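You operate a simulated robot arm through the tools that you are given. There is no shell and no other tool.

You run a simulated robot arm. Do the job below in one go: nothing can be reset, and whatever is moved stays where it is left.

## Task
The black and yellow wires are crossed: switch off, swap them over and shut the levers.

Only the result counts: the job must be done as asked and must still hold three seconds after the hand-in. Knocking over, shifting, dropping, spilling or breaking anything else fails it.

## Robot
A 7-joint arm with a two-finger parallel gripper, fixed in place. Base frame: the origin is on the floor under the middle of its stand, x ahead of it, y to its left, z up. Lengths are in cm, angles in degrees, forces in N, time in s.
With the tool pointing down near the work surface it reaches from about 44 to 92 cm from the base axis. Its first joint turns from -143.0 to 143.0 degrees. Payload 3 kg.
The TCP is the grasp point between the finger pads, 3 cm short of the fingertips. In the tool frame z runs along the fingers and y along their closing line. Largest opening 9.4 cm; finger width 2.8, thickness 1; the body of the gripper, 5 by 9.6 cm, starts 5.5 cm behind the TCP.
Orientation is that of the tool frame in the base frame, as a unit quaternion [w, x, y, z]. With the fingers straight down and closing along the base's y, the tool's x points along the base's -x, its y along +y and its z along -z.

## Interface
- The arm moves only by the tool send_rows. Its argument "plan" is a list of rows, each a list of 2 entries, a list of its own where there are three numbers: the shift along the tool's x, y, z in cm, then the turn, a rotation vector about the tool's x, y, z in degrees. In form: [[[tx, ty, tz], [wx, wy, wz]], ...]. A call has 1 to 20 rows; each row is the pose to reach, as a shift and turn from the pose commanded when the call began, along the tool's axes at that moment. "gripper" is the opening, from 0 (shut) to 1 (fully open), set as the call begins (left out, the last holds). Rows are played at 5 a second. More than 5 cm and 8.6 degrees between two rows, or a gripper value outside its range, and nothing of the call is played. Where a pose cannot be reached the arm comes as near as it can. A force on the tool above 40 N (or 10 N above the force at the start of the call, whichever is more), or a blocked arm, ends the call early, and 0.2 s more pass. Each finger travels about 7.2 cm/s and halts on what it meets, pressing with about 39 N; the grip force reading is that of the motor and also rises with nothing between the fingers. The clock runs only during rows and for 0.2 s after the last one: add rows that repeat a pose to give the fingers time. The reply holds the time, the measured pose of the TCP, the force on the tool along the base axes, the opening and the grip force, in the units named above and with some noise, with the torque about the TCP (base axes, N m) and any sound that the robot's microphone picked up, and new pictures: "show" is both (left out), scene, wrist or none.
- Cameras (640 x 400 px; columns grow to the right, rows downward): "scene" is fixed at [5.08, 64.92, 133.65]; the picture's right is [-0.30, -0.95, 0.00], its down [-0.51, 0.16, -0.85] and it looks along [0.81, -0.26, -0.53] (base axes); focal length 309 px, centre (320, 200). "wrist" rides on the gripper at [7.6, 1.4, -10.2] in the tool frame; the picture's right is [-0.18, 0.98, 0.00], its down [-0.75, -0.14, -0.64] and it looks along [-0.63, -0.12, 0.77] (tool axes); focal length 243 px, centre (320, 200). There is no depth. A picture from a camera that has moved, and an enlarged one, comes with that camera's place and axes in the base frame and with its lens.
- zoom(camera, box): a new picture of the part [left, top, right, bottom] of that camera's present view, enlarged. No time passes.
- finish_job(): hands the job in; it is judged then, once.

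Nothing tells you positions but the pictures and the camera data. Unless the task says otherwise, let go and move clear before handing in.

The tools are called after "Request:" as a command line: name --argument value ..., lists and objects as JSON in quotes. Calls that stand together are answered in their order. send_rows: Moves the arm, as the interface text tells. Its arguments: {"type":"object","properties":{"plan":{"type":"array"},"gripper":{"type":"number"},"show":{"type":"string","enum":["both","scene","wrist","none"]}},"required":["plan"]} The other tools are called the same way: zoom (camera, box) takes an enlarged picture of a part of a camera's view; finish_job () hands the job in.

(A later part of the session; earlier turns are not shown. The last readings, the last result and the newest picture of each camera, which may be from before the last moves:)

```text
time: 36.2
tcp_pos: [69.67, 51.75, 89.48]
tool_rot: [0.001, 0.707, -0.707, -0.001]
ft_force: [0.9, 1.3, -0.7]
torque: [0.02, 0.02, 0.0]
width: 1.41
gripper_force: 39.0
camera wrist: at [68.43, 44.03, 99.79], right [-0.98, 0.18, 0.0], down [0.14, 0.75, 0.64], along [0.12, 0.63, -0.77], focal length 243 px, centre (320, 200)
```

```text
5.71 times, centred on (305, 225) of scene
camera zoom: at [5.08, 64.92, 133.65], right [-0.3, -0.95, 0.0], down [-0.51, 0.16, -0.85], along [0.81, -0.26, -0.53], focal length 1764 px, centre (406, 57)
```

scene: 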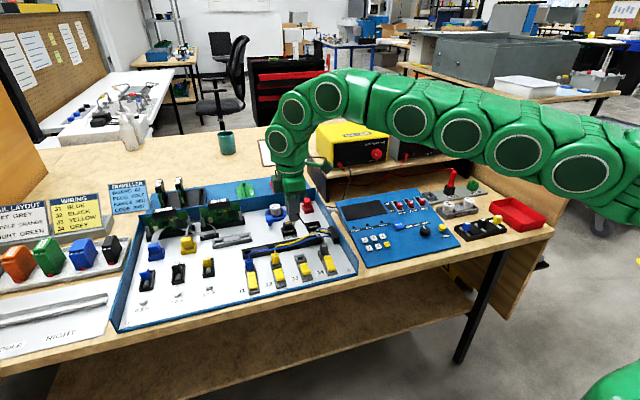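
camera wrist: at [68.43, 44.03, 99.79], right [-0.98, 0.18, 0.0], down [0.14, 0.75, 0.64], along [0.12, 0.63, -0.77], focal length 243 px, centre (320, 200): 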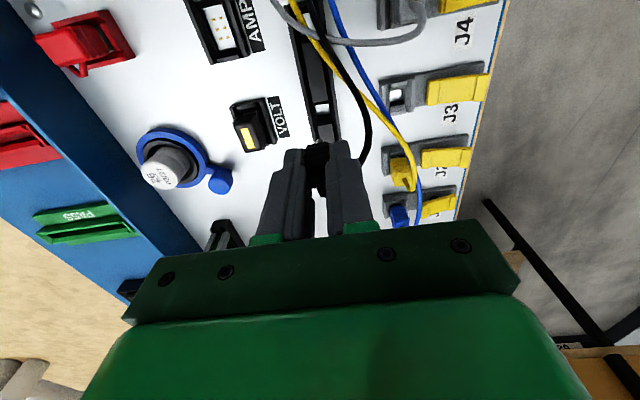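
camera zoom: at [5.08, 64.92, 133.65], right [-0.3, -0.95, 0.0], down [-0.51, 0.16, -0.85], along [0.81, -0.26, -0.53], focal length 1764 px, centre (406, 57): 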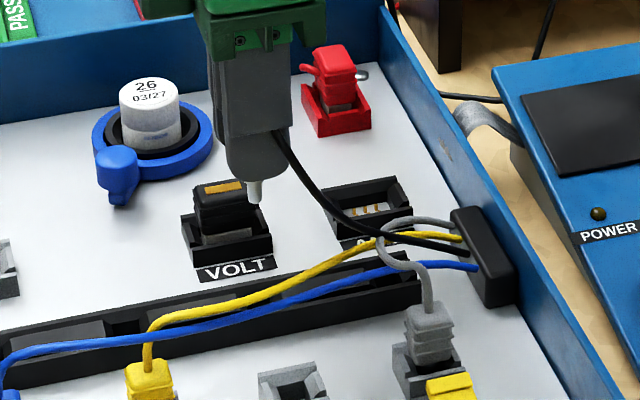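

The wire follows the plug. The window is centred near (69.65, 51.9), about 1.3×1.4 cm, with its floor at panel level like the terminals. I'll lower the black plug in carefully.

Request:
send_rows --plan '[[[-0.14, 0.05, 2.0], [0, 0, 0]], [[-0.14, 0.05, 4.0], [0, 0, 0]], [[-0.14, 0.05, 5.0], [0, 0, 0]], [[-0.14, 0.05, 5.5], [0, 0, 0]], [[-0.14, 0.05, 5.8], [0, 0, 0]], [[-0.14, 0.05, 6.1], [0, 0, 0]], [[-0.14, 0.05, 6.3], [0, 0, 0]], [[-0.14, 0.05, 6.3], [0, 0, 0]]]' --show "both"

Request:
zoom --camera "wrist" --box '[270, 60, 370, 180]'

Request:
zoom --camera "scene" --box '[260, 200, 330, 260]'

```text
time: 38.0
tcp_pos: [69.73, 51.98, 83.2]
tool_rot: [0.002, 0.707, -0.707, -0.002]
ft_force: [-2.1, 0.6, -0.7]
torque: [-0.02, 0.1, -0.01]
width: 1.4
gripper_force: 39.1
camera wrist: at [68.41, 44.28, 93.38], right [-0.98, 0.18, 0.0], down [0.14, 0.75, 0.64], along [0.11, 0.63, -0.77], focal length 243 px, centre (320, 200)
```

scene: 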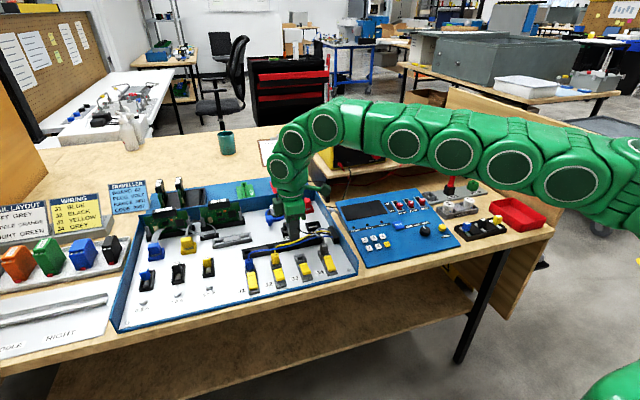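
wrist: 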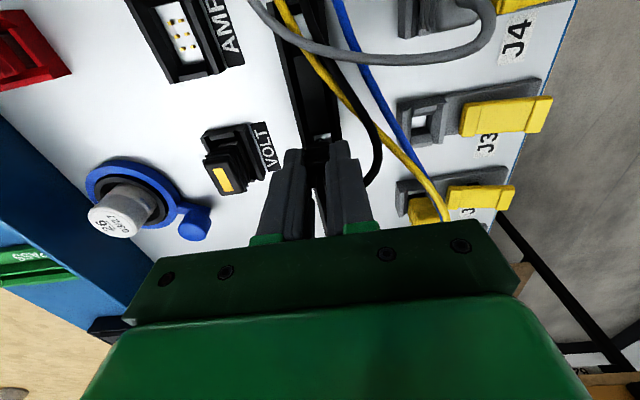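

```text
3.33 times, centred on (320, 120) of wrist
camera zoom: at [68.41, 44.28, 93.38], right [-0.98, 0.18, 0.0], down [0.14, 0.75, 0.64], along [0.11, 0.63, -0.77], focal length 809 px, centre (320, 467)
```

zoom: 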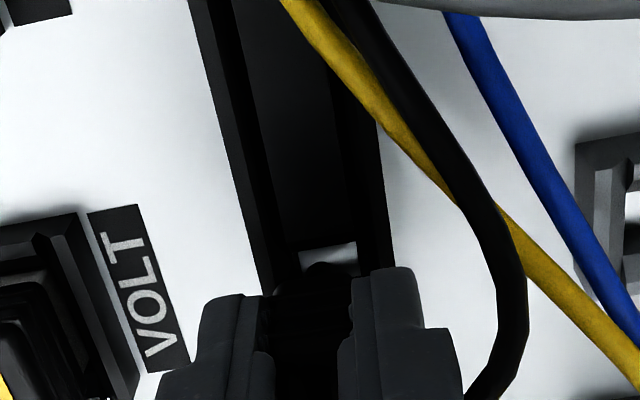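

```text
6.67 times, centred on (295, 230) of scene
camera zoom: at [5.08, 64.92, 133.65], right [-0.3, -0.95, 0.0], down [-0.51, 0.16, -0.85], along [0.81, -0.26, -0.53], focal length 2058 px, centre (487, 0)
```

zoom: 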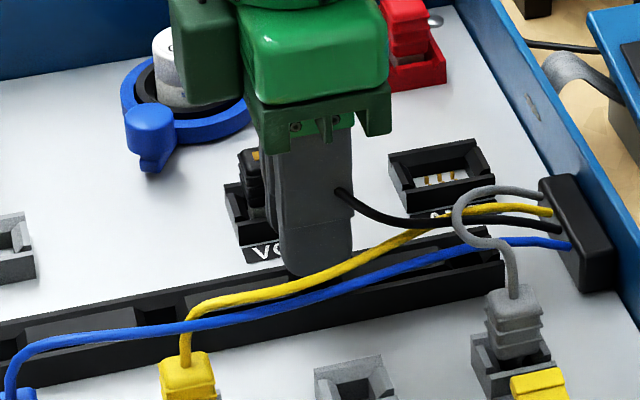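

The pin is entering the window with only about 2 N of side force. I'll continue down in small steps until it seats.

Request:
send_rows --plan '[[[0, 0, 0.1], [0, 0, 0]], [[0, 0, 0.2], [0, 0, 0]], [[0, 0, 0.3], [0, 0, 0]], [[0, 0, 0.3], [0, 0, 0]]]' --show "none"

```text
time: 39.0
tcp_pos: [69.86, 51.82, 82.87]
tool_rot: [-0.001, -0.707, 0.707, 0.0]
ft_force: [-1.8, -0.4, 0.4]
torque: [-0.02, 0.1, 0.03]
width: 1.43
gripper_force: 39.3
```

Request:
send_rows --plan '[[[0, 0, 0.1], [0, 0, 0]], [[0, 0, 0.2], [0, 0, 0]], [[0, 0, 0.3], [0, 0, 0]], [[0, 0, 0.3], [0, 0, 0]]]' --show "wrist"

Request:
zoom --camera "wrist" --box '[270, 60, 370, 180]'

```text
time: 40.0
tcp_pos: [69.75, 51.8, 82.64]
tool_rot: [0.001, 0.707, -0.707, -0.002]
ft_force: [-2.8, 0.5, 1.3]
torque: [0.04, 0.1, 0.02]
width: 1.39
gripper_force: 39.0
camera wrist: at [68.39, 44.23, 92.85], right [-0.98, 0.18, 0.0], down [0.14, 0.75, 0.64], along [0.12, 0.63, -0.77], focal length 243 px, centre (320, 200)
```

wrist: 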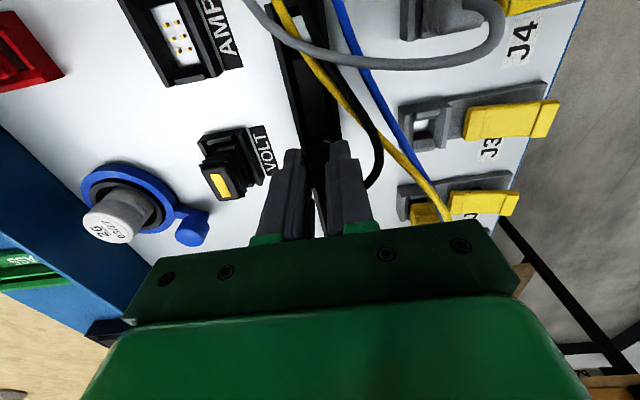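

```text
3.33 times, centred on (320, 120) of wrist
camera zoom: at [68.39, 44.23, 92.85], right [-0.98, 0.18, 0.0], down [0.14, 0.75, 0.64], along [0.12, 0.63, -0.77], focal length 809 px, centre (320, 467)
```

zoom: 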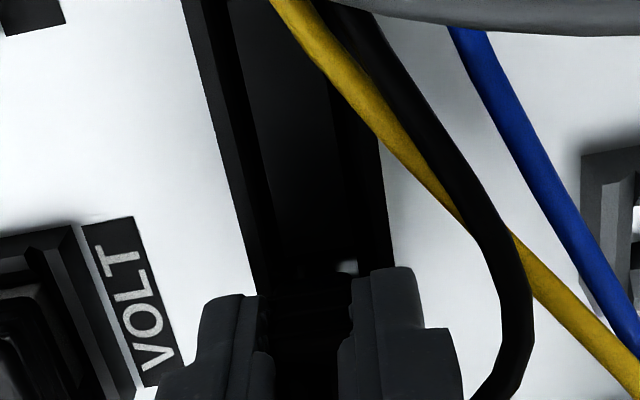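

Request:
send_rows --plan '[[[0, 0.1, 0], [0, 0, 0]], [[0, 0.1, 0.1], [0, 0, 0]], [[0, 0.1, 0.2], [0, 0, 0]], [[0, 0.1, 0.3], [0, 0, 0]], [[0, 0.1, 0.3], [0, 0, 0]]]' --show "none"

```text
time: 41.2
tcp_pos: [69.55, 52.06, 82.41]
tool_rot: [0.0, -0.707, 0.707, 0.001]
ft_force: [-0.1, -0.3, 16.5]
torque: [0.04, 0.04, 0.02]
width: 1.41
gripper_force: 39.2
```

It has bottomed out (16 N vertical, no side load). I'll take the load off slightly, then open the fingers just enough to free the plug.

Request:
send_rows --plan '[[[0, 0, -0.15], [0, 0, 0]], [[0, 0, -0.15], [0, 0, 0]]]' --show "none"

Request:
send_rows --plan '[[[0, 0, 0], [0, 0, 0]], [[0, 0, 0], [0, 0, 0]], [[0, 0, 0], [0, 0, 0]]]' --gripper 0.27 --show "both"

Request:
zoom --camera "wrist" --box '[270, 80, 370, 200]'

Request:
zoom --camera "scene" --box '[260, 200, 330, 260]'

```text
time: 41.8
tcp_pos: [69.54, 51.88, 82.42]
tool_rot: [-0.002, -0.707, 0.708, 0.001]
ft_force: [0.1, 0.5, 4.1]
torque: [0.05, 0.01, 0.0]
width: 1.42
gripper_force: 39.2
```

```text
time: 42.6
tcp_pos: [69.61, 51.9, 82.47]
tool_rot: [-0.001, -0.707, 0.707, 0.001]
ft_force: [0.6, 0.5, -0.8]
torque: [0.01, 0.0, -0.03]
width: 2.55
gripper_force: 0.1
camera wrist: at [68.19, 44.26, 92.68], right [-0.98, 0.18, 0.0], down [0.14, 0.75, 0.64], along [0.12, 0.63, -0.77], focal length 243 px, centre (320, 200)
```

scene: 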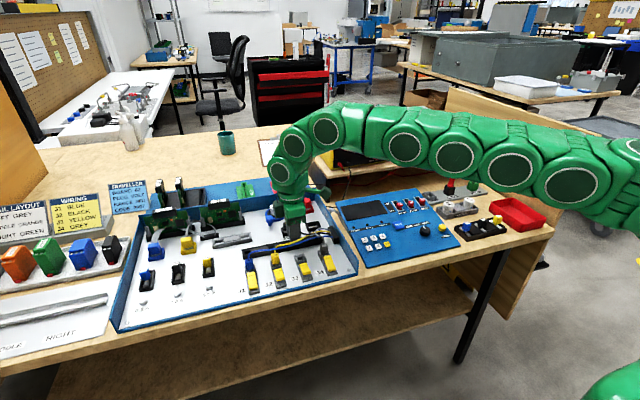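
wrist: 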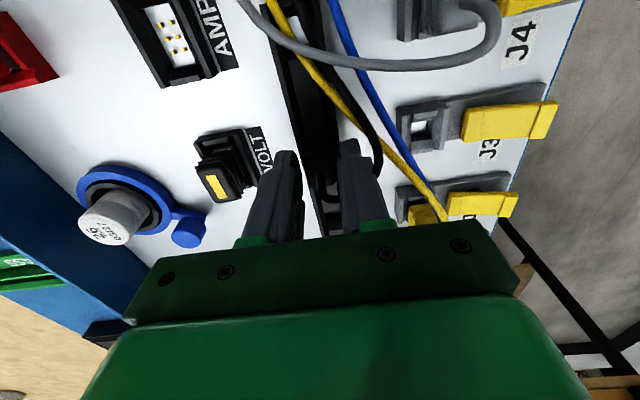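

```text
3.33 times, centred on (320, 140) of wrist
camera zoom: at [68.19, 44.26, 92.68], right [-0.98, 0.18, 0.0], down [0.14, 0.75, 0.64], along [0.12, 0.63, -0.77], focal length 809 px, centre (320, 400)
```

zoom: 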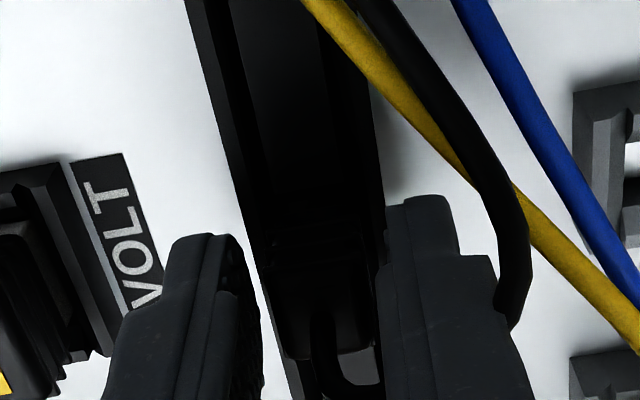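

```text
6.67 times, centred on (295, 230) of scene
camera zoom: at [5.08, 64.92, 133.65], right [-0.3, -0.95, 0.0], down [-0.51, 0.16, -0.85], along [0.81, -0.26, -0.53], focal length 2058 px, centre (487, 0)
```

zoom: 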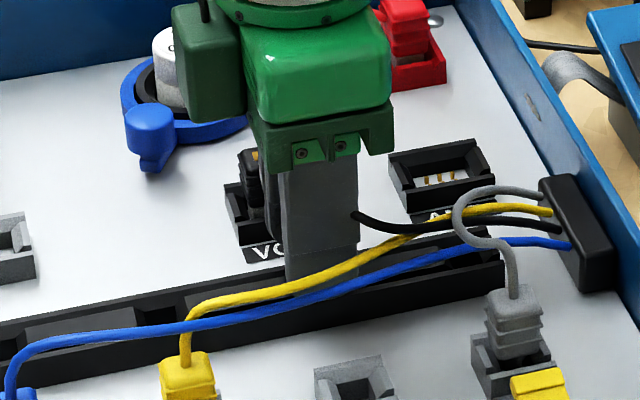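

The plug stands in the rail. I'll lift straight up and check that it stays upright.

Request:
send_rows --plan '[[[0, 0, -1.0], [0, 0, 0]], [[0, 0, -2.5], [0, 0, 0]], [[0, 0, -5.0], [0, 0, 0]], [[0, 0, -7.4], [0, 0, 0]], [[0, 0, -7.4], [0, 0, 0]]]' --show "both"

Request:
zoom --camera "wrist" --box '[270, 60, 370, 180]'

Request:
zoom --camera "scene" --box '[260, 200, 330, 260]'

```text
time: 43.8
tcp_pos: [69.71, 51.85, 89.96]
tool_rot: [0.0, 0.707, -0.707, -0.002]
ft_force: [0.9, 0.5, 0.5]
torque: [-0.02, 0.0, 0.02]
width: 2.52
gripper_force: 0.1
camera wrist: at [68.37, 44.27, 100.22], right [-0.98, 0.18, 0.0], down [0.14, 0.75, 0.64], along [0.12, 0.63, -0.77], focal length 243 px, centre (320, 200)
```

scene: 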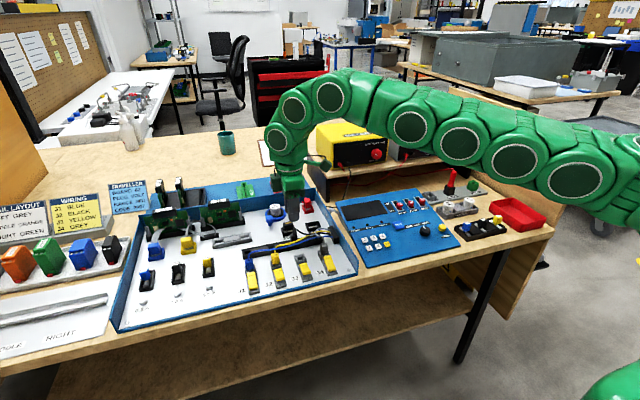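
wrist: 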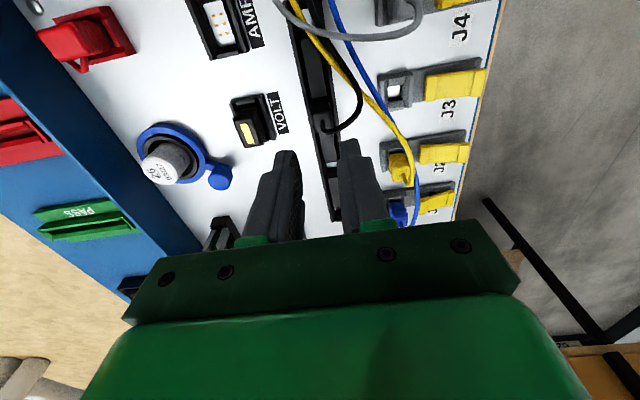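

```text
3.33 times, centred on (320, 120) of wrist
camera zoom: at [68.37, 44.27, 100.22], right [-0.98, 0.18, 0.0], down [0.14, 0.75, 0.64], along [0.12, 0.63, -0.77], focal length 809 px, centre (320, 467)
```

zoom: 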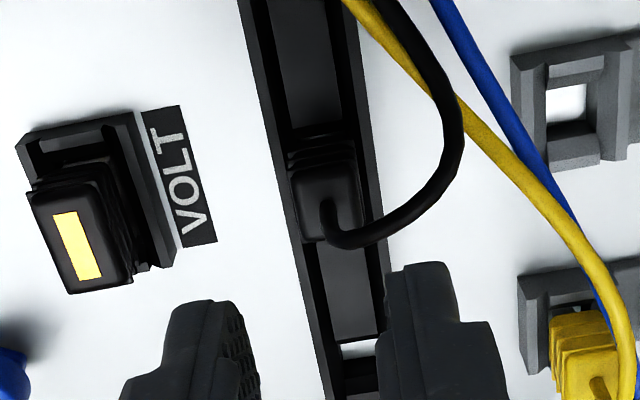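

```text
6.67 times, centred on (295, 230) of scene
camera zoom: at [5.08, 64.92, 133.65], right [-0.3, -0.95, 0.0], down [-0.51, 0.16, -0.85], along [0.81, -0.26, -0.53], focal length 2058 px, centre (487, 0)
```

zoom: 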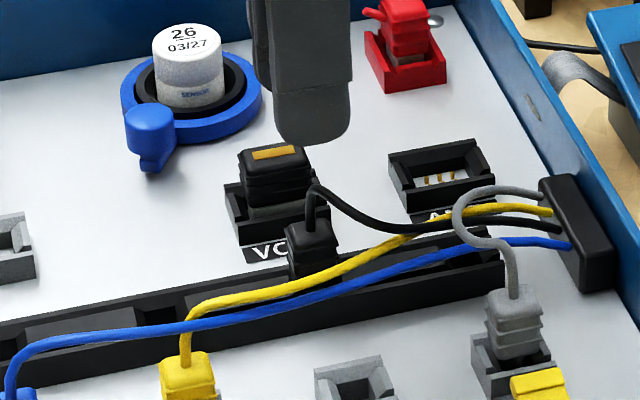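

The black plug stands upright in the rail. Now I'll go over the yellow plug at J2.

Request:
send_rows --plan '[[[-2.05, 2.2, 0], [0, 0, 0]], [[-4.1, 4.4, 0], [0, 0, 0]], [[-6.1, 6.55, 0], [0, 0, 0]], [[-6.1, 6.55, 0], [0, 0, 0]], [[-6.1, 6.55, 0], [0, 0, 0]]]' --gripper 0.45 --show "wrist"

Request:
zoom --camera "wrist" --box '[295, 78, 355, 148]'

Request:
zoom --camera "wrist" --box '[270, 0, 430, 150]'

```text
time: 45.0
tcp_pos: [63.41, 57.78, 89.85]
tool_rot: [-0.001, -0.707, 0.707, 0.001]
ft_force: [-0.1, -0.2, 0.3]
torque: [-0.04, 0.02, 0.01]
width: 4.22
gripper_force: 0.1
camera wrist: at [62.07, 50.07, 100.01], right [-0.98, 0.18, 0.0], down [0.14, 0.75, 0.64], along [0.12, 0.63, -0.77], focal length 243 px, centre (320, 200)
```

wrist: 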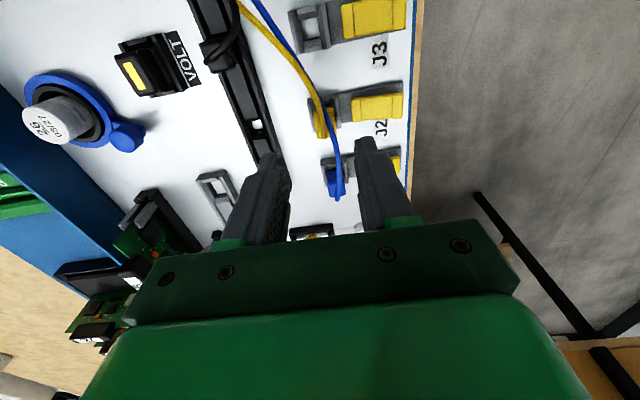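

```text
5.71 times, centred on (325, 113) of wrist
camera zoom: at [62.07, 50.07, 100.01], right [-0.98, 0.18, 0.0], down [0.14, 0.75, 0.64], along [0.12, 0.63, -0.77], focal length 1386 px, centre (291, 697)
```

zoom: 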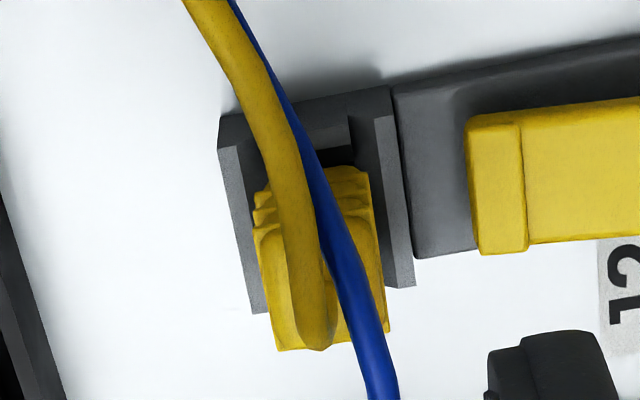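

```text
2.67 times, centred on (350, 75) of wrist
camera zoom: at [62.07, 50.07, 100.01], right [-0.98, 0.18, 0.0], down [0.14, 0.75, 0.64], along [0.12, 0.63, -0.77], focal length 647 px, centre (240, 533)
```

zoom: 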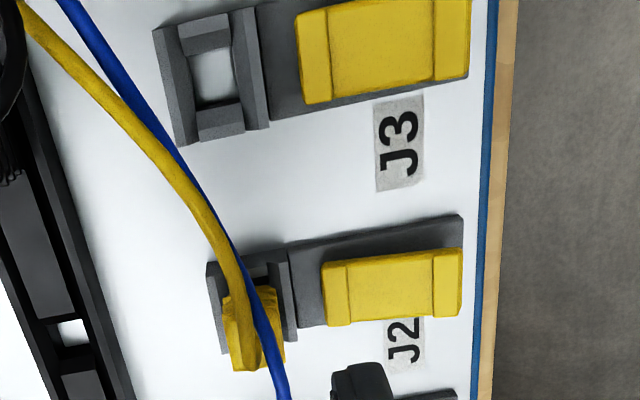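

Request:
send_rows --plan '[[[0, 0, 0], [0, 0, 0]], [[0, 0, 0], [0, 0, 0]], [[0, 0, 0], [0, 0, 0]]]' --show "none"

Request:
zoom --camera "wrist" --box '[295, 78, 355, 148]'

```text
time: 45.8
tcp_pos: [63.43, 57.64, 89.8]
tool_rot: [-0.001, -0.707, 0.708, 0.001]
ft_force: [0.6, -0.1, 0.1]
torque: [0.01, 0.01, 0.02]
width: 4.23
gripper_force: 0.0
```

```text
5.71 times, centred on (325, 113) of wrist
camera zoom: at [62.08, 50.07, 100.02], right [-0.98, 0.18, 0.0], down [0.14, 0.75, 0.64], along [0.12, 0.63, -0.77], focal length 1386 px, centre (291, 697)
```

zoom: 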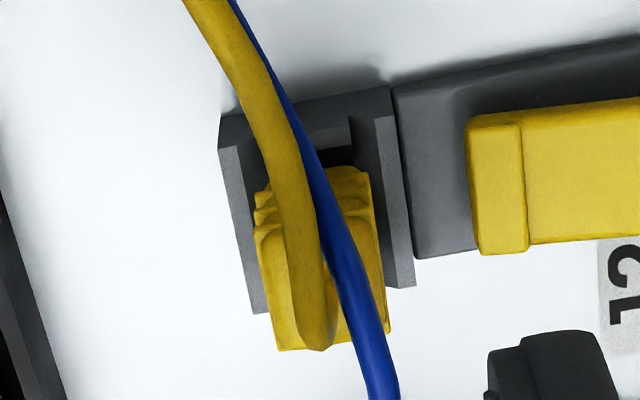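

The arm sits about 0.4 cm off the commanded spot, and the camera readout gives the true offset. From matching views J2 is 6.35 cm from J3, at about (63.04, 58.12). I'll correct and confirm.

Request:
send_rows --plan '[[[-0.45, 0.44, 0], [0, 0, 0]], [[-0.45, 0.44, 0], [0, 0, 0]], [[-0.45, 0.44, 0], [0, 0, 0]]]' --show "none"

Request:
zoom --camera "wrist" --box '[295, 78, 355, 148]'

```text
time: 46.6
tcp_pos: [62.83, 58.09, 89.83]
tool_rot: [-0.002, -0.707, 0.707, 0.001]
ft_force: [-0.2, 1.2, 0.2]
torque: [-0.01, -0.02, 0.0]
width: 4.26
gripper_force: 0.1
```

```text
5.71 times, centred on (325, 113) of wrist
camera zoom: at [61.51, 50.49, 100.1], right [-0.98, 0.18, 0.0], down [0.14, 0.75, 0.64], along [0.12, 0.63, -0.77], focal length 1386 px, centre (291, 697)
```

zoom: 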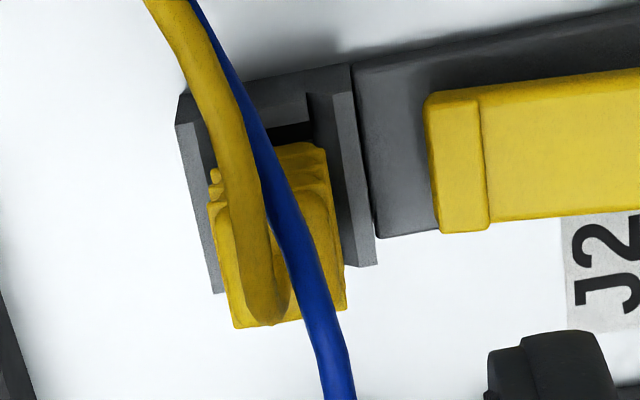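

The view now matches the one I had over J3 before a clean grasp. Descending onto the yellow plug and gripping.

Request:
send_rows --plan '[[[0, 0, 2.5], [0, 0, 0]], [[0, 0, 4.5], [0, 0, 0]], [[0, 0, 6.0], [0, 0, 0]], [[0, 0, 7.0], [0, 0, 0]], [[0, 0, 7.4], [0, 0, 0]], [[0, 0, 7.4], [0, 0, 0]]]' --show "wrist"

Request:
zoom --camera "wrist" --box '[240, 60, 400, 200]'

```text
time: 48.0
tcp_pos: [62.67, 58.25, 82.55]
tool_rot: [-0.001, -0.707, 0.708, 0.002]
ft_force: [0.7, 0.0, 0.1]
torque: [0.01, -0.01, 0.02]
width: 4.22
gripper_force: 0.2
camera wrist: at [61.33, 50.72, 92.74], right [-0.98, 0.18, 0.0], down [0.14, 0.75, 0.64], along [0.12, 0.63, -0.77], focal length 243 px, centre (320, 200)
```

wrist: 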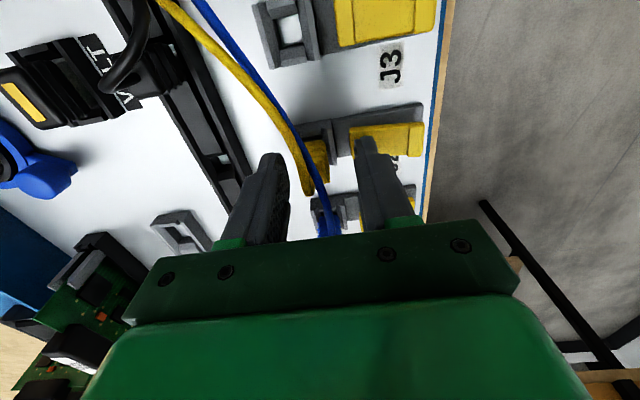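

```text
2.86 times, centred on (320, 130) of wrist
camera zoom: at [61.33, 50.72, 92.74], right [-0.98, 0.18, 0.0], down [0.14, 0.75, 0.64], along [0.12, 0.63, -0.77], focal length 693 px, centre (320, 400)
```

zoom: 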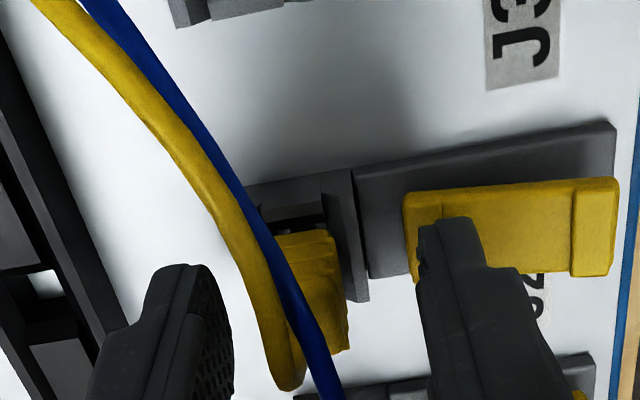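

Descending drifted the arm about 0.28 cm in -x and 0.2 cm in +y. I'll correct that before closing.

Request:
send_rows --plan '[[[0.15, -0.28, 0], [0, 0, 0]], [[0.15, -0.28, 0], [0, 0, 0]], [[0.15, -0.28, 0], [0, 0, 0]]]' --show "none"

Request:
zoom --camera "wrist" --box '[240, 60, 400, 200]'

```text
time: 48.8
tcp_pos: [62.93, 58.11, 82.47]
tool_rot: [0.001, 0.707, -0.707, -0.001]
ft_force: [0.0, 0.5, -0.2]
torque: [0.0, -0.01, -0.02]
width: 4.24
gripper_force: 0.0
```

```text
2.86 times, centred on (320, 130) of wrist
camera zoom: at [61.57, 50.57, 92.71], right [-0.98, 0.18, 0.0], down [0.14, 0.75, 0.64], along [0.12, 0.63, -0.77], focal length 693 px, centre (320, 400)
```

zoom: 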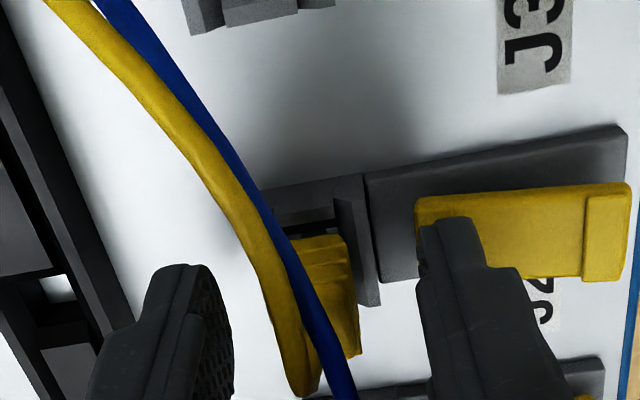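

Aligned. Closing on the yellow plug.

Request:
send_rows --plan '[[[0, 0, 0], [0, 0, 0]], [[0, 0, 0], [0, 0, 0]], [[0, 0, 0], [0, 0, 0]], [[0, 0, 0], [0, 0, 0]]]' --gripper 0.05 --show "none"

Request:
send_rows --plan '[[[0, 0, -0.2], [0, 0, 0]], [[0, 0, -0.5], [0, 0, 0]], [[0, 0, -0.5], [0, 0, 0]]]' --show "none"

```text
time: 49.8
tcp_pos: [62.96, 58.2, 82.36]
tool_rot: [0.001, 0.707, -0.707, 0.0]
ft_force: [-0.1, -0.6, 1.9]
torque: [0.01, -0.03, 0.01]
width: 1.4
gripper_force: 39.4
```

```text
time: 50.6
tcp_pos: [62.95, 58.15, 82.95]
tool_rot: [-0.001, -0.707, 0.707, 0.001]
ft_force: [0.1, 0.5, -0.1]
torque: [0.02, 0.02, -0.01]
width: 1.4
gripper_force: 39.0
```

It's free. Lifting it and moving over J3.

Request:
send_rows --plan '[[[0, 0, -1.5], [0, 0, 0]], [[0, 0, -3.5], [0, 0, 0]], [[0, 0, -5.0], [0, 0, 0]], [[0, 0, -6.0], [0, 0, 0]], [[3.2, 0, -6.0], [0, 0, 0]], [[6.35, 0, -6.0], [0, 0, 0]], [[6.35, 0, -6.0], [0, 0, 0]], [[6.35, 0, -6.0], [0, 0, 0]]]' --show "both"

Request:
zoom --camera "wrist" --box '[260, 80, 380, 200]'

Request:
zoom --camera "scene" --box '[250, 200, 340, 270]'

```text
time: 52.4
tcp_pos: [62.79, 51.93, 89.09]
tool_rot: [0.001, 0.707, -0.707, -0.001]
ft_force: [0.2, -0.2, 1.1]
torque: [-0.02, 0.0, 0.01]
width: 1.38
gripper_force: 38.7
camera wrist: at [61.63, 44.25, 99.31], right [-0.98, 0.18, 0.0], down [0.14, 0.75, 0.64], along [0.12, 0.63, -0.77], focal length 243 px, centre (320, 200)
```

scene: 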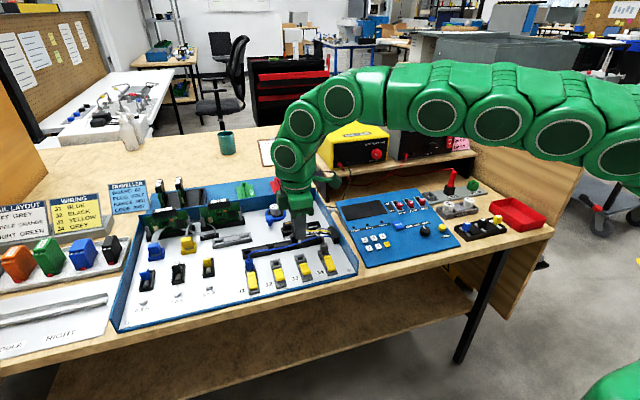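
wrist: 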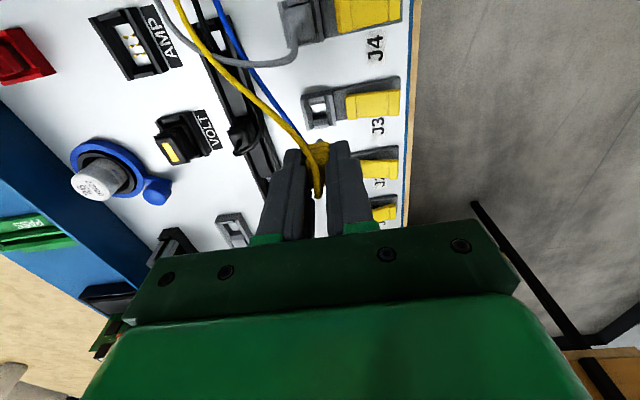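

```text
3.33 times, centred on (320, 140) of wrist
camera zoom: at [61.63, 44.25, 99.31], right [-0.98, 0.18, 0.0], down [0.14, 0.75, 0.64], along [0.12, 0.63, -0.77], focal length 809 px, centre (320, 400)
```

zoom: 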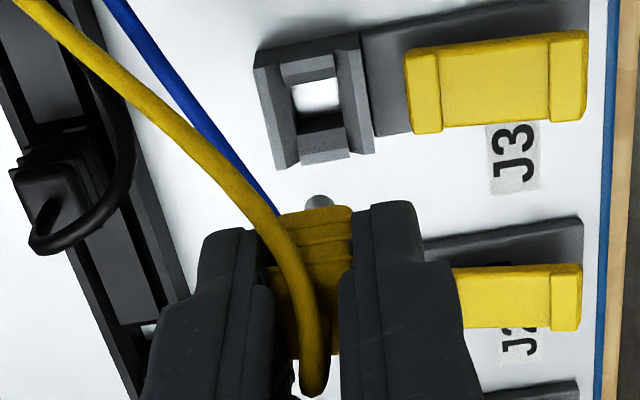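

```text
5.71 times, centred on (295, 235) of scene
camera zoom: at [5.08, 64.92, 133.65], right [-0.3, -0.95, 0.0], down [-0.51, 0.16, -0.85], along [0.81, -0.26, -0.53], focal length 1764 px, centre (463, 0)
```

zoom: 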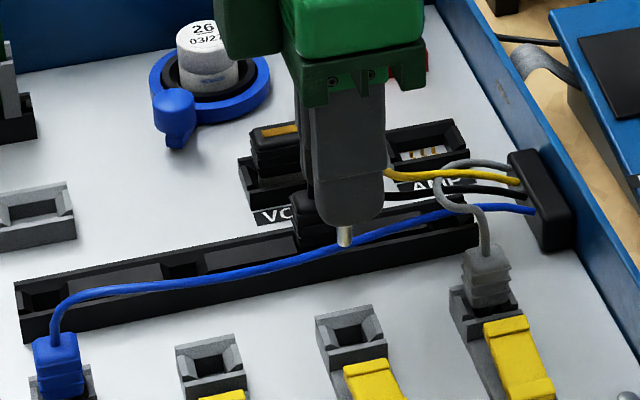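

The yellow plug is above J3 within a millimetre or so. I'll descend to just above the rim, re-check, then insert.

Request:
send_rows --plan '[[[0, 0, 2.0], [0, 0, 0]], [[0, 0, 4.0], [0, 0, 0]], [[0, 0, 4.0], [0, 0, 0]], [[0, 0, 4.0], [0, 0, 0]]]' --show "wrist"

Request:
zoom --camera "wrist" --box '[280, 80, 380, 180]'

Request:
zoom --camera "scene" --box '[280, 230, 320, 270]'

```text
time: 53.4
tcp_pos: [62.93, 51.84, 85.13]
tool_rot: [-0.001, -0.707, 0.707, 0.0]
ft_force: [-0.2, 0.4, 0.0]
torque: [0.03, 0.01, -0.01]
width: 1.4
gripper_force: 38.7
camera wrist: at [61.55, 44.25, 95.31], right [-0.98, 0.18, 0.0], down [0.14, 0.75, 0.64], along [0.12, 0.63, -0.77], focal length 243 px, centre (320, 200)
```

wrist: 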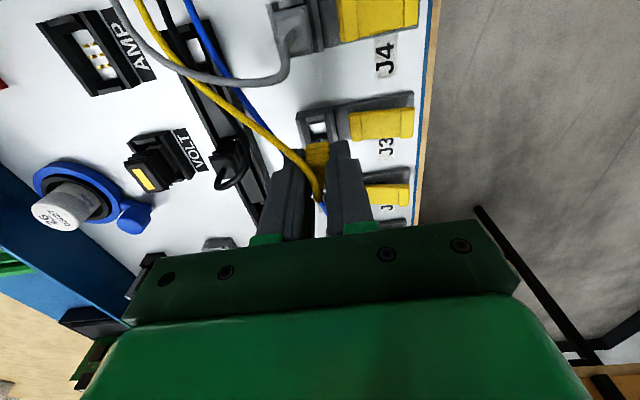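

```text
4.00 times, centred on (330, 130) of wrist
camera zoom: at [61.55, 44.25, 95.31], right [-0.98, 0.18, 0.0], down [0.14, 0.75, 0.64], along [0.12, 0.63, -0.77], focal length 970 px, centre (280, 480)
```

zoom: 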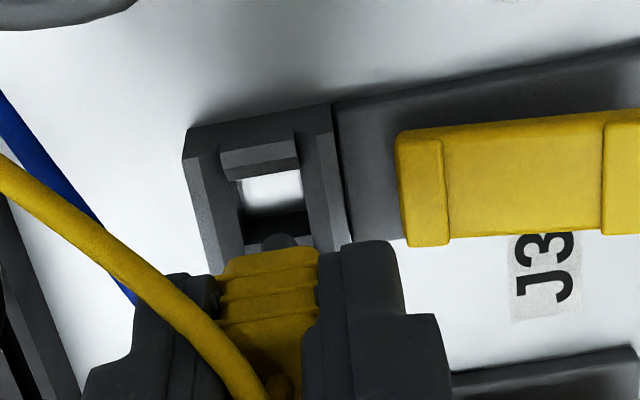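

```text
10.00 times, centred on (300, 250) of scene
camera zoom: at [5.08, 64.92, 133.65], right [-0.3, -0.95, 0.0], down [-0.51, 0.16, -0.85], along [0.81, -0.26, -0.53], focal length 3086 px, centre (520, -300)
```

zoom: 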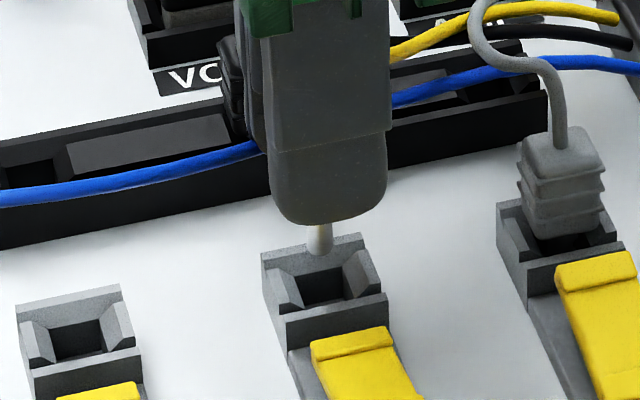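

Still well aligned over J3. Lowering the pin in.

Request:
send_rows --plan '[[[0, 0, 0.7], [0, 0, 0]], [[0, 0, 1.2], [0, 0, 0]], [[0, 0, 1.6], [0, 0, 0]], [[0, 0, 2.0], [0, 0, 0]], [[0, 0, 2.3], [0, 0, 0]], [[0, 0, 2.3], [0, 0, 0]]]' --show "wrist"

Request:
zoom --camera "wrist" --box '[280, 80, 380, 180]'

Request:
zoom --camera "scene" --box '[280, 230, 320, 270]'

```text
time: 54.8
tcp_pos: [62.97, 51.8, 82.81]
tool_rot: [0.001, 0.707, -0.707, -0.001]
ft_force: [-0.1, 0.1, 0.6]
torque: [0.0, -0.01, 0.0]
width: 1.4
gripper_force: 39.1
camera wrist: at [61.62, 44.29, 92.99], right [-0.98, 0.18, 0.0], down [0.14, 0.75, 0.64], along [0.12, 0.63, -0.77], focal length 243 px, centre (320, 200)
```

wrist: 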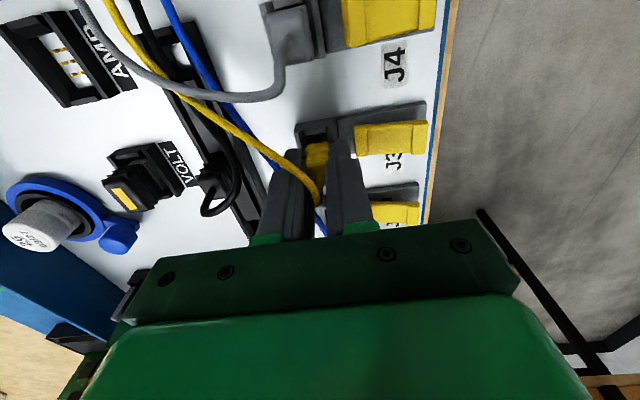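

```text
4.00 times, centred on (330, 130) of wrist
camera zoom: at [61.62, 44.29, 92.99], right [-0.98, 0.18, 0.0], down [0.14, 0.75, 0.64], along [0.12, 0.63, -0.77], focal length 970 px, centre (280, 480)
```

zoom: 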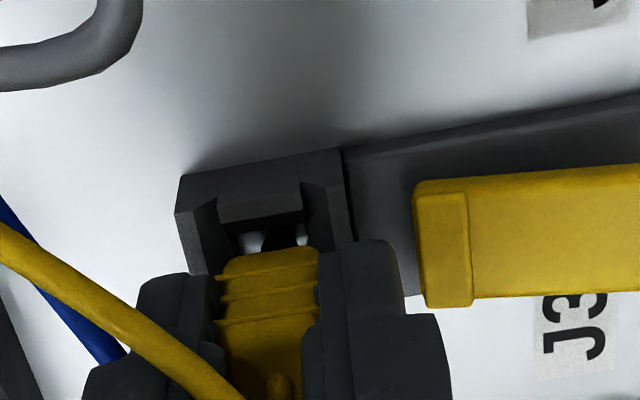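

```text
10.00 times, centred on (300, 250) of scene
camera zoom: at [5.08, 64.92, 133.65], right [-0.3, -0.95, 0.0], down [-0.51, 0.16, -0.85], along [0.81, -0.26, -0.53], focal length 3086 px, centre (520, -300)
```

zoom: 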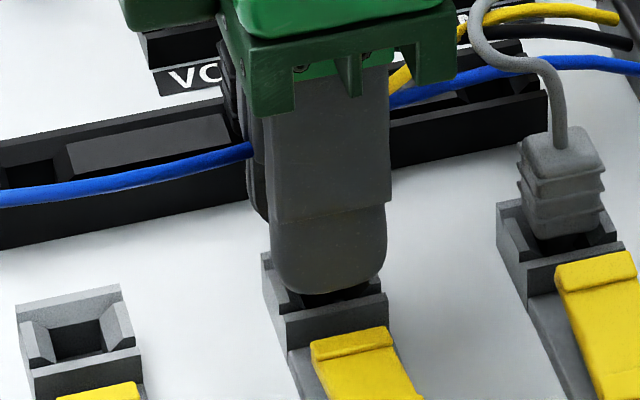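

Request:
send_rows --plan '[[[0, 0, 0.1], [0, 0, 0]], [[0, 0, 0.2], [0, 0, 0]], [[0, 0, 0.3], [0, 0, 0]], [[0, 0, 0.4], [0, 0, 0]], [[0, 0, 0.4], [0, 0, 0]]]' --show "none"

```text
time: 56.0
tcp_pos: [62.97, 51.99, 82.45]
tool_rot: [0.0, -0.707, 0.707, 0.001]
ft_force: [0.1, -5.8, 22.4]
torque: [-0.28, -0.02, -0.02]
width: 1.42
gripper_force: 39.3
```

It has bottomed at about the grasp height, with a slight side load in -y. I'll ease 0.1 cm towards -y and see whether it settles further.

Request:
send_rows --plan '[[[0.05, 0, -0.1], [0, 0, 0]], [[0.12, 0, -0.1], [0, 0, 0]], [[0.12, 0, 0.0], [0, 0, 0]], [[0.12, 0, 0.0], [0, 0, 0]]]' --show "wrist"

Request:
zoom --camera "wrist" --box '[280, 80, 380, 180]'

```text
time: 57.0
tcp_pos: [63.0, 51.71, 82.43]
tool_rot: [0.0, -0.707, 0.707, 0.0]
ft_force: [1.2, 11.4, 33.0]
torque: [0.62, -0.04, -0.01]
width: 1.42
gripper_force: 38.8
camera wrist: at [61.53, 44.16, 92.59], right [-0.98, 0.18, 0.0], down [0.14, 0.75, 0.64], along [0.12, 0.63, -0.77], focal length 243 px, centre (320, 200)
```

wrist: 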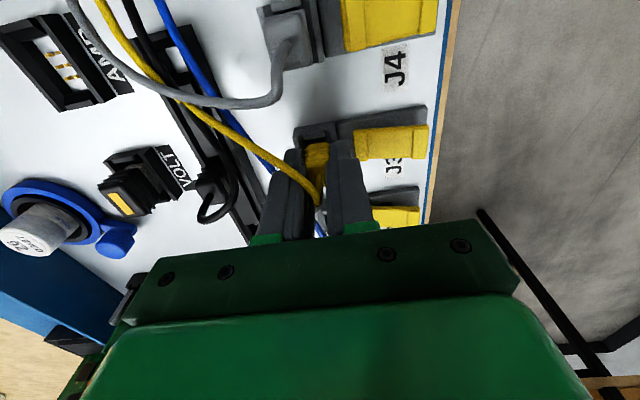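

```text
4.00 times, centred on (330, 130) of wrist
camera zoom: at [61.53, 44.16, 92.59], right [-0.98, 0.18, 0.0], down [0.14, 0.75, 0.64], along [0.12, 0.63, -0.77], focal length 970 px, centre (280, 480)
```

zoom: 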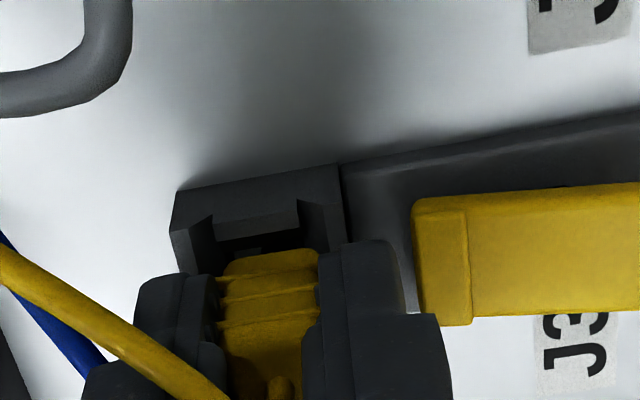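

It's fully seated (lower than at the grasp). I'll centre it to unload the side force, then release.

Request:
send_rows --plan '[[[-0.08, 0, -0.15], [0, 0, 0]], [[-0.08, 0, -0.2], [0, 0, 0]], [[-0.08, 0, -0.2], [0, 0, 0]]]' --show "none"

```text
time: 57.8
tcp_pos: [62.93, 51.68, 82.43]
tool_rot: [0.003, 0.708, -0.707, -0.001]
ft_force: [-0.5, 0.4, -0.3]
torque: [-0.01, 0.02, -0.01]
width: 1.4
gripper_force: 39.4
```

Request:
send_rows --plan '[[[0, 0, 0], [0, 0, 0]], [[0, 0, 0], [0, 0, 0]], [[0, 0, 0], [0, 0, 0]]]' --gripper 0.32 --show "none"

Request:
send_rows --plan '[[[0, 0, -1.0], [0, 0, 0]], [[0, 0, -2.5], [0, 0, 0]], [[0, 0, -5.0], [0, 0, 0]], [[0, 0, -7.3], [0, 0, 0]], [[0, 0, -7.3], [0, 0, 0]]]' --show "both"

Request:
zoom --camera "wrist" --box '[295, 78, 355, 148]'

Request:
zoom --camera "scene" --box '[250, 210, 340, 280]'

```text
time: 58.6
tcp_pos: [62.93, 51.74, 82.47]
tool_rot: [-0.001, -0.707, 0.707, 0.002]
ft_force: [-0.3, 0.4, 0.1]
torque: [0.01, 0.03, 0.01]
width: 3.01
gripper_force: 0.0
```

```text
time: 59.8
tcp_pos: [63.0, 51.9, 89.73]
tool_rot: [0.001, 0.707, -0.707, -0.001]
ft_force: [-0.5, 0.2, 0.2]
torque: [0.0, -0.02, -0.01]
width: 3.03
gripper_force: 0.1
camera wrist: at [61.64, 44.28, 100.0], right [-0.98, 0.18, 0.0], down [0.14, 0.75, 0.64], along [0.12, 0.63, -0.77], focal length 243 px, centre (320, 200)
```

scene: 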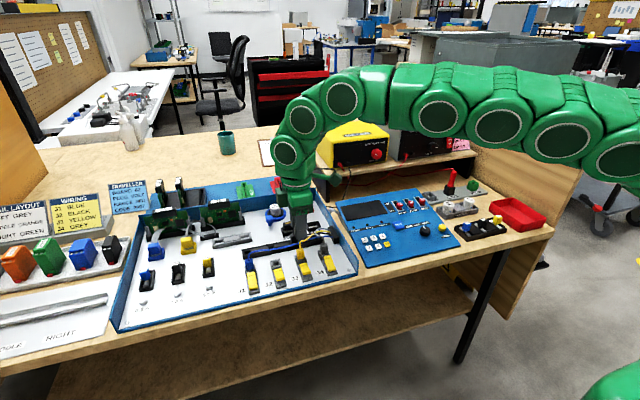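
wrist: 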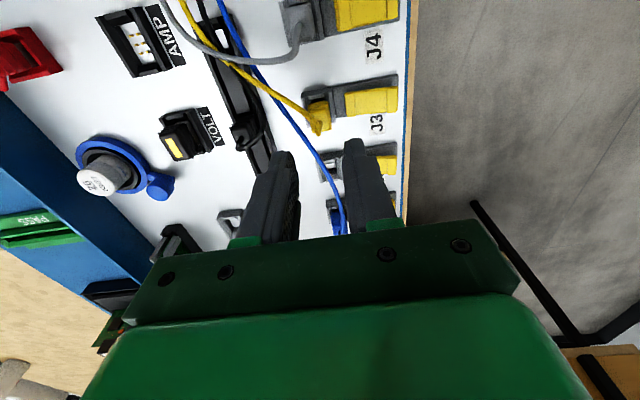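

```text
5.71 times, centred on (325, 113) of wrist
camera zoom: at [61.64, 44.28, 100.0], right [-0.98, 0.18, 0.0], down [0.14, 0.75, 0.64], along [0.12, 0.63, -0.77], focal length 1386 px, centre (291, 697)
```

zoom: 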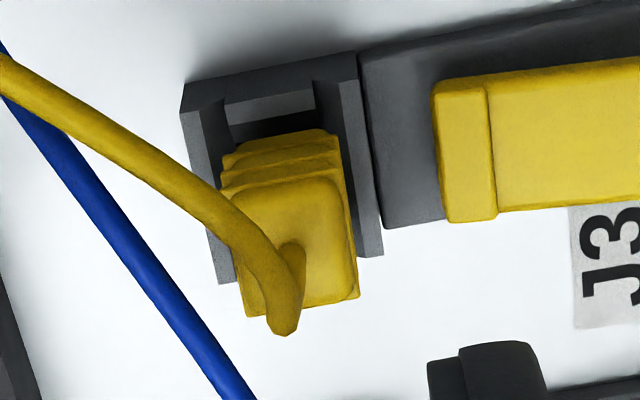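

```text
5.71 times, centred on (295, 245) of scene
camera zoom: at [5.08, 64.92, 133.65], right [-0.3, -0.95, 0.0], down [-0.51, 0.16, -0.85], along [0.81, -0.26, -0.53], focal length 1764 px, centre (463, -57)
```

zoom: 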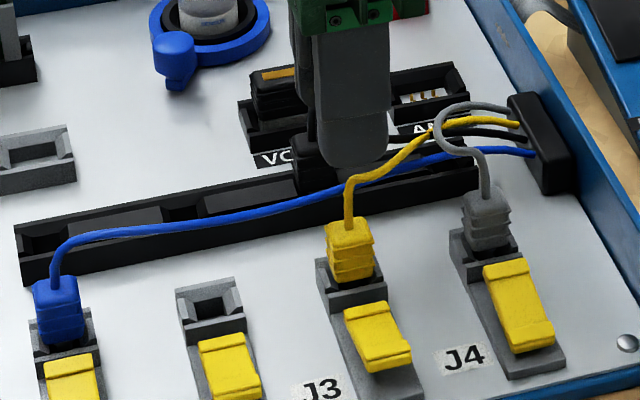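

Yellow is seated at J3. Now I'll go back for the black plug in the rail.

Request:
send_rows --plan '[[[0, -3.3, 0], [0, 0, 0]], [[0, -6.55, 0], [0, 0, 0]], [[0, -6.55, 0], [0, 0, 0]], [[0, -6.55, 0], [0, 0, 0]]]' --gripper 0.32 --show "wrist"

Request:
zoom --camera "wrist" --box '[295, 78, 355, 148]'

```text
time: 60.8
tcp_pos: [69.61, 51.79, 89.96]
tool_rot: [0.001, 0.707, -0.707, -0.001]
ft_force: [0.7, 1.0, 0.4]
torque: [0.0, -0.06, 0.0]
width: 3.03
gripper_force: 0.1
camera wrist: at [68.2, 44.17, 100.16], right [-0.98, 0.18, 0.0], down [0.14, 0.75, 0.64], along [0.12, 0.63, -0.77], focal length 243 px, centre (320, 200)
```

wrist: 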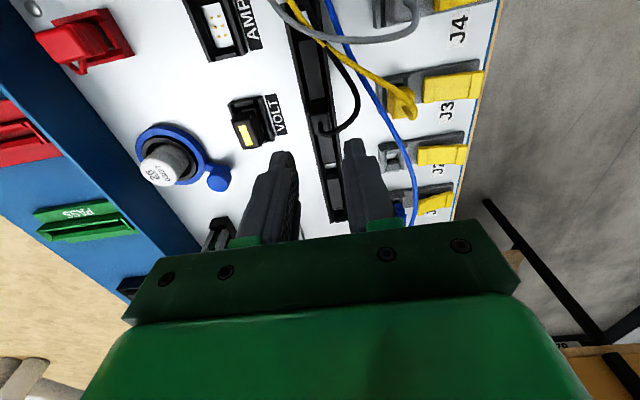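

```text
5.71 times, centred on (325, 113) of wrist
camera zoom: at [68.2, 44.17, 100.16], right [-0.98, 0.18, 0.0], down [0.14, 0.75, 0.64], along [0.12, 0.63, -0.77], focal length 1386 px, centre (291, 697)
```

zoom: 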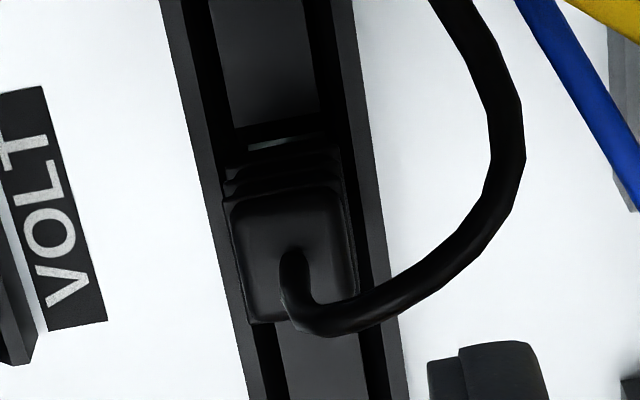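

The black plug is right below the gripper at about (69.56, 51.75). Descending and gripping.

Request:
send_rows --plan '[[[0, 0, 2.5], [0, 0, 0]], [[0, 0, 4.5], [0, 0, 0]], [[0, 0, 6.0], [0, 0, 0]], [[0, 0, 7.0], [0, 0, 0]], [[0, 0, 7.4], [0, 0, 0]], [[0, 0, 7.4], [0, 0, 0]]]' --show "wrist"

Request:
zoom --camera "wrist" --box '[260, 80, 380, 200]'

```text
time: 62.2
tcp_pos: [69.43, 51.7, 82.35]
tool_rot: [0.001, 0.707, -0.707, -0.002]
ft_force: [0.1, -0.5, -0.2]
torque: [0.01, 0.02, -0.03]
width: 3.01
gripper_force: 0.0
camera wrist: at [68.11, 44.16, 92.57], right [-0.98, 0.18, 0.0], down [0.14, 0.75, 0.64], along [0.12, 0.63, -0.77], focal length 243 px, centre (320, 200)
```

wrist: 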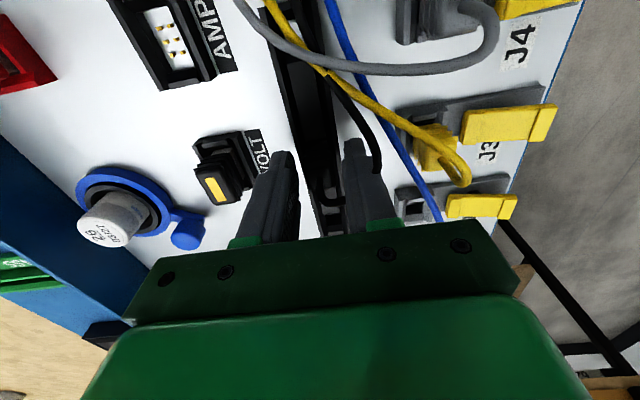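

```text
3.33 times, centred on (320, 140) of wrist
camera zoom: at [68.11, 44.16, 92.57], right [-0.98, 0.18, 0.0], down [0.14, 0.75, 0.64], along [0.12, 0.63, -0.77], focal length 809 px, centre (320, 400)
```

zoom: 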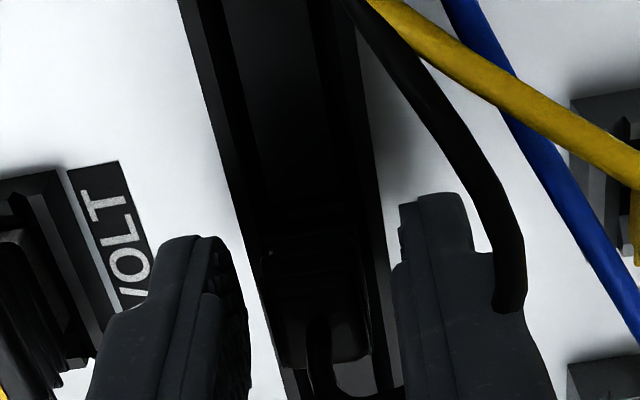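

Request:
send_rows --plan '[[[-0.1, -0.05, 0], [0, 0, 0]], [[-0.1, -0.05, 0], [0, 0, 0]]]' --show "none"

Request:
send_rows --plan '[[[0, 0, 0], [0, 0, 0]], [[0, 0, 0], [0, 0, 0]], [[0, 0, 0], [0, 0, 0]]]' --gripper 0.05 --show "wrist"

```text
time: 62.8
tcp_pos: [69.59, 51.89, 82.38]
tool_rot: [-0.001, -0.707, 0.707, 0.002]
ft_force: [-0.6, -0.1, 0.7]
torque: [-0.01, 0.0, 0.02]
width: 3.01
gripper_force: 0.2
```

```text
time: 63.6
tcp_pos: [69.67, 51.96, 82.26]
tool_rot: [-0.001, -0.707, 0.707, 0.001]
ft_force: [0.3, -0.9, 0.8]
torque: [-0.01, 0.02, -0.04]
width: 1.4
gripper_force: 39.0
camera wrist: at [68.26, 44.27, 92.54], right [-0.98, 0.18, 0.0], down [0.14, 0.75, 0.64], along [0.12, 0.63, -0.77], focal length 243 px, centre (320, 200)
```

wrist: 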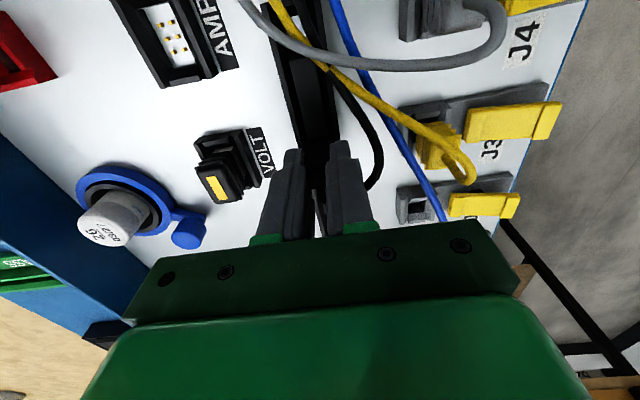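

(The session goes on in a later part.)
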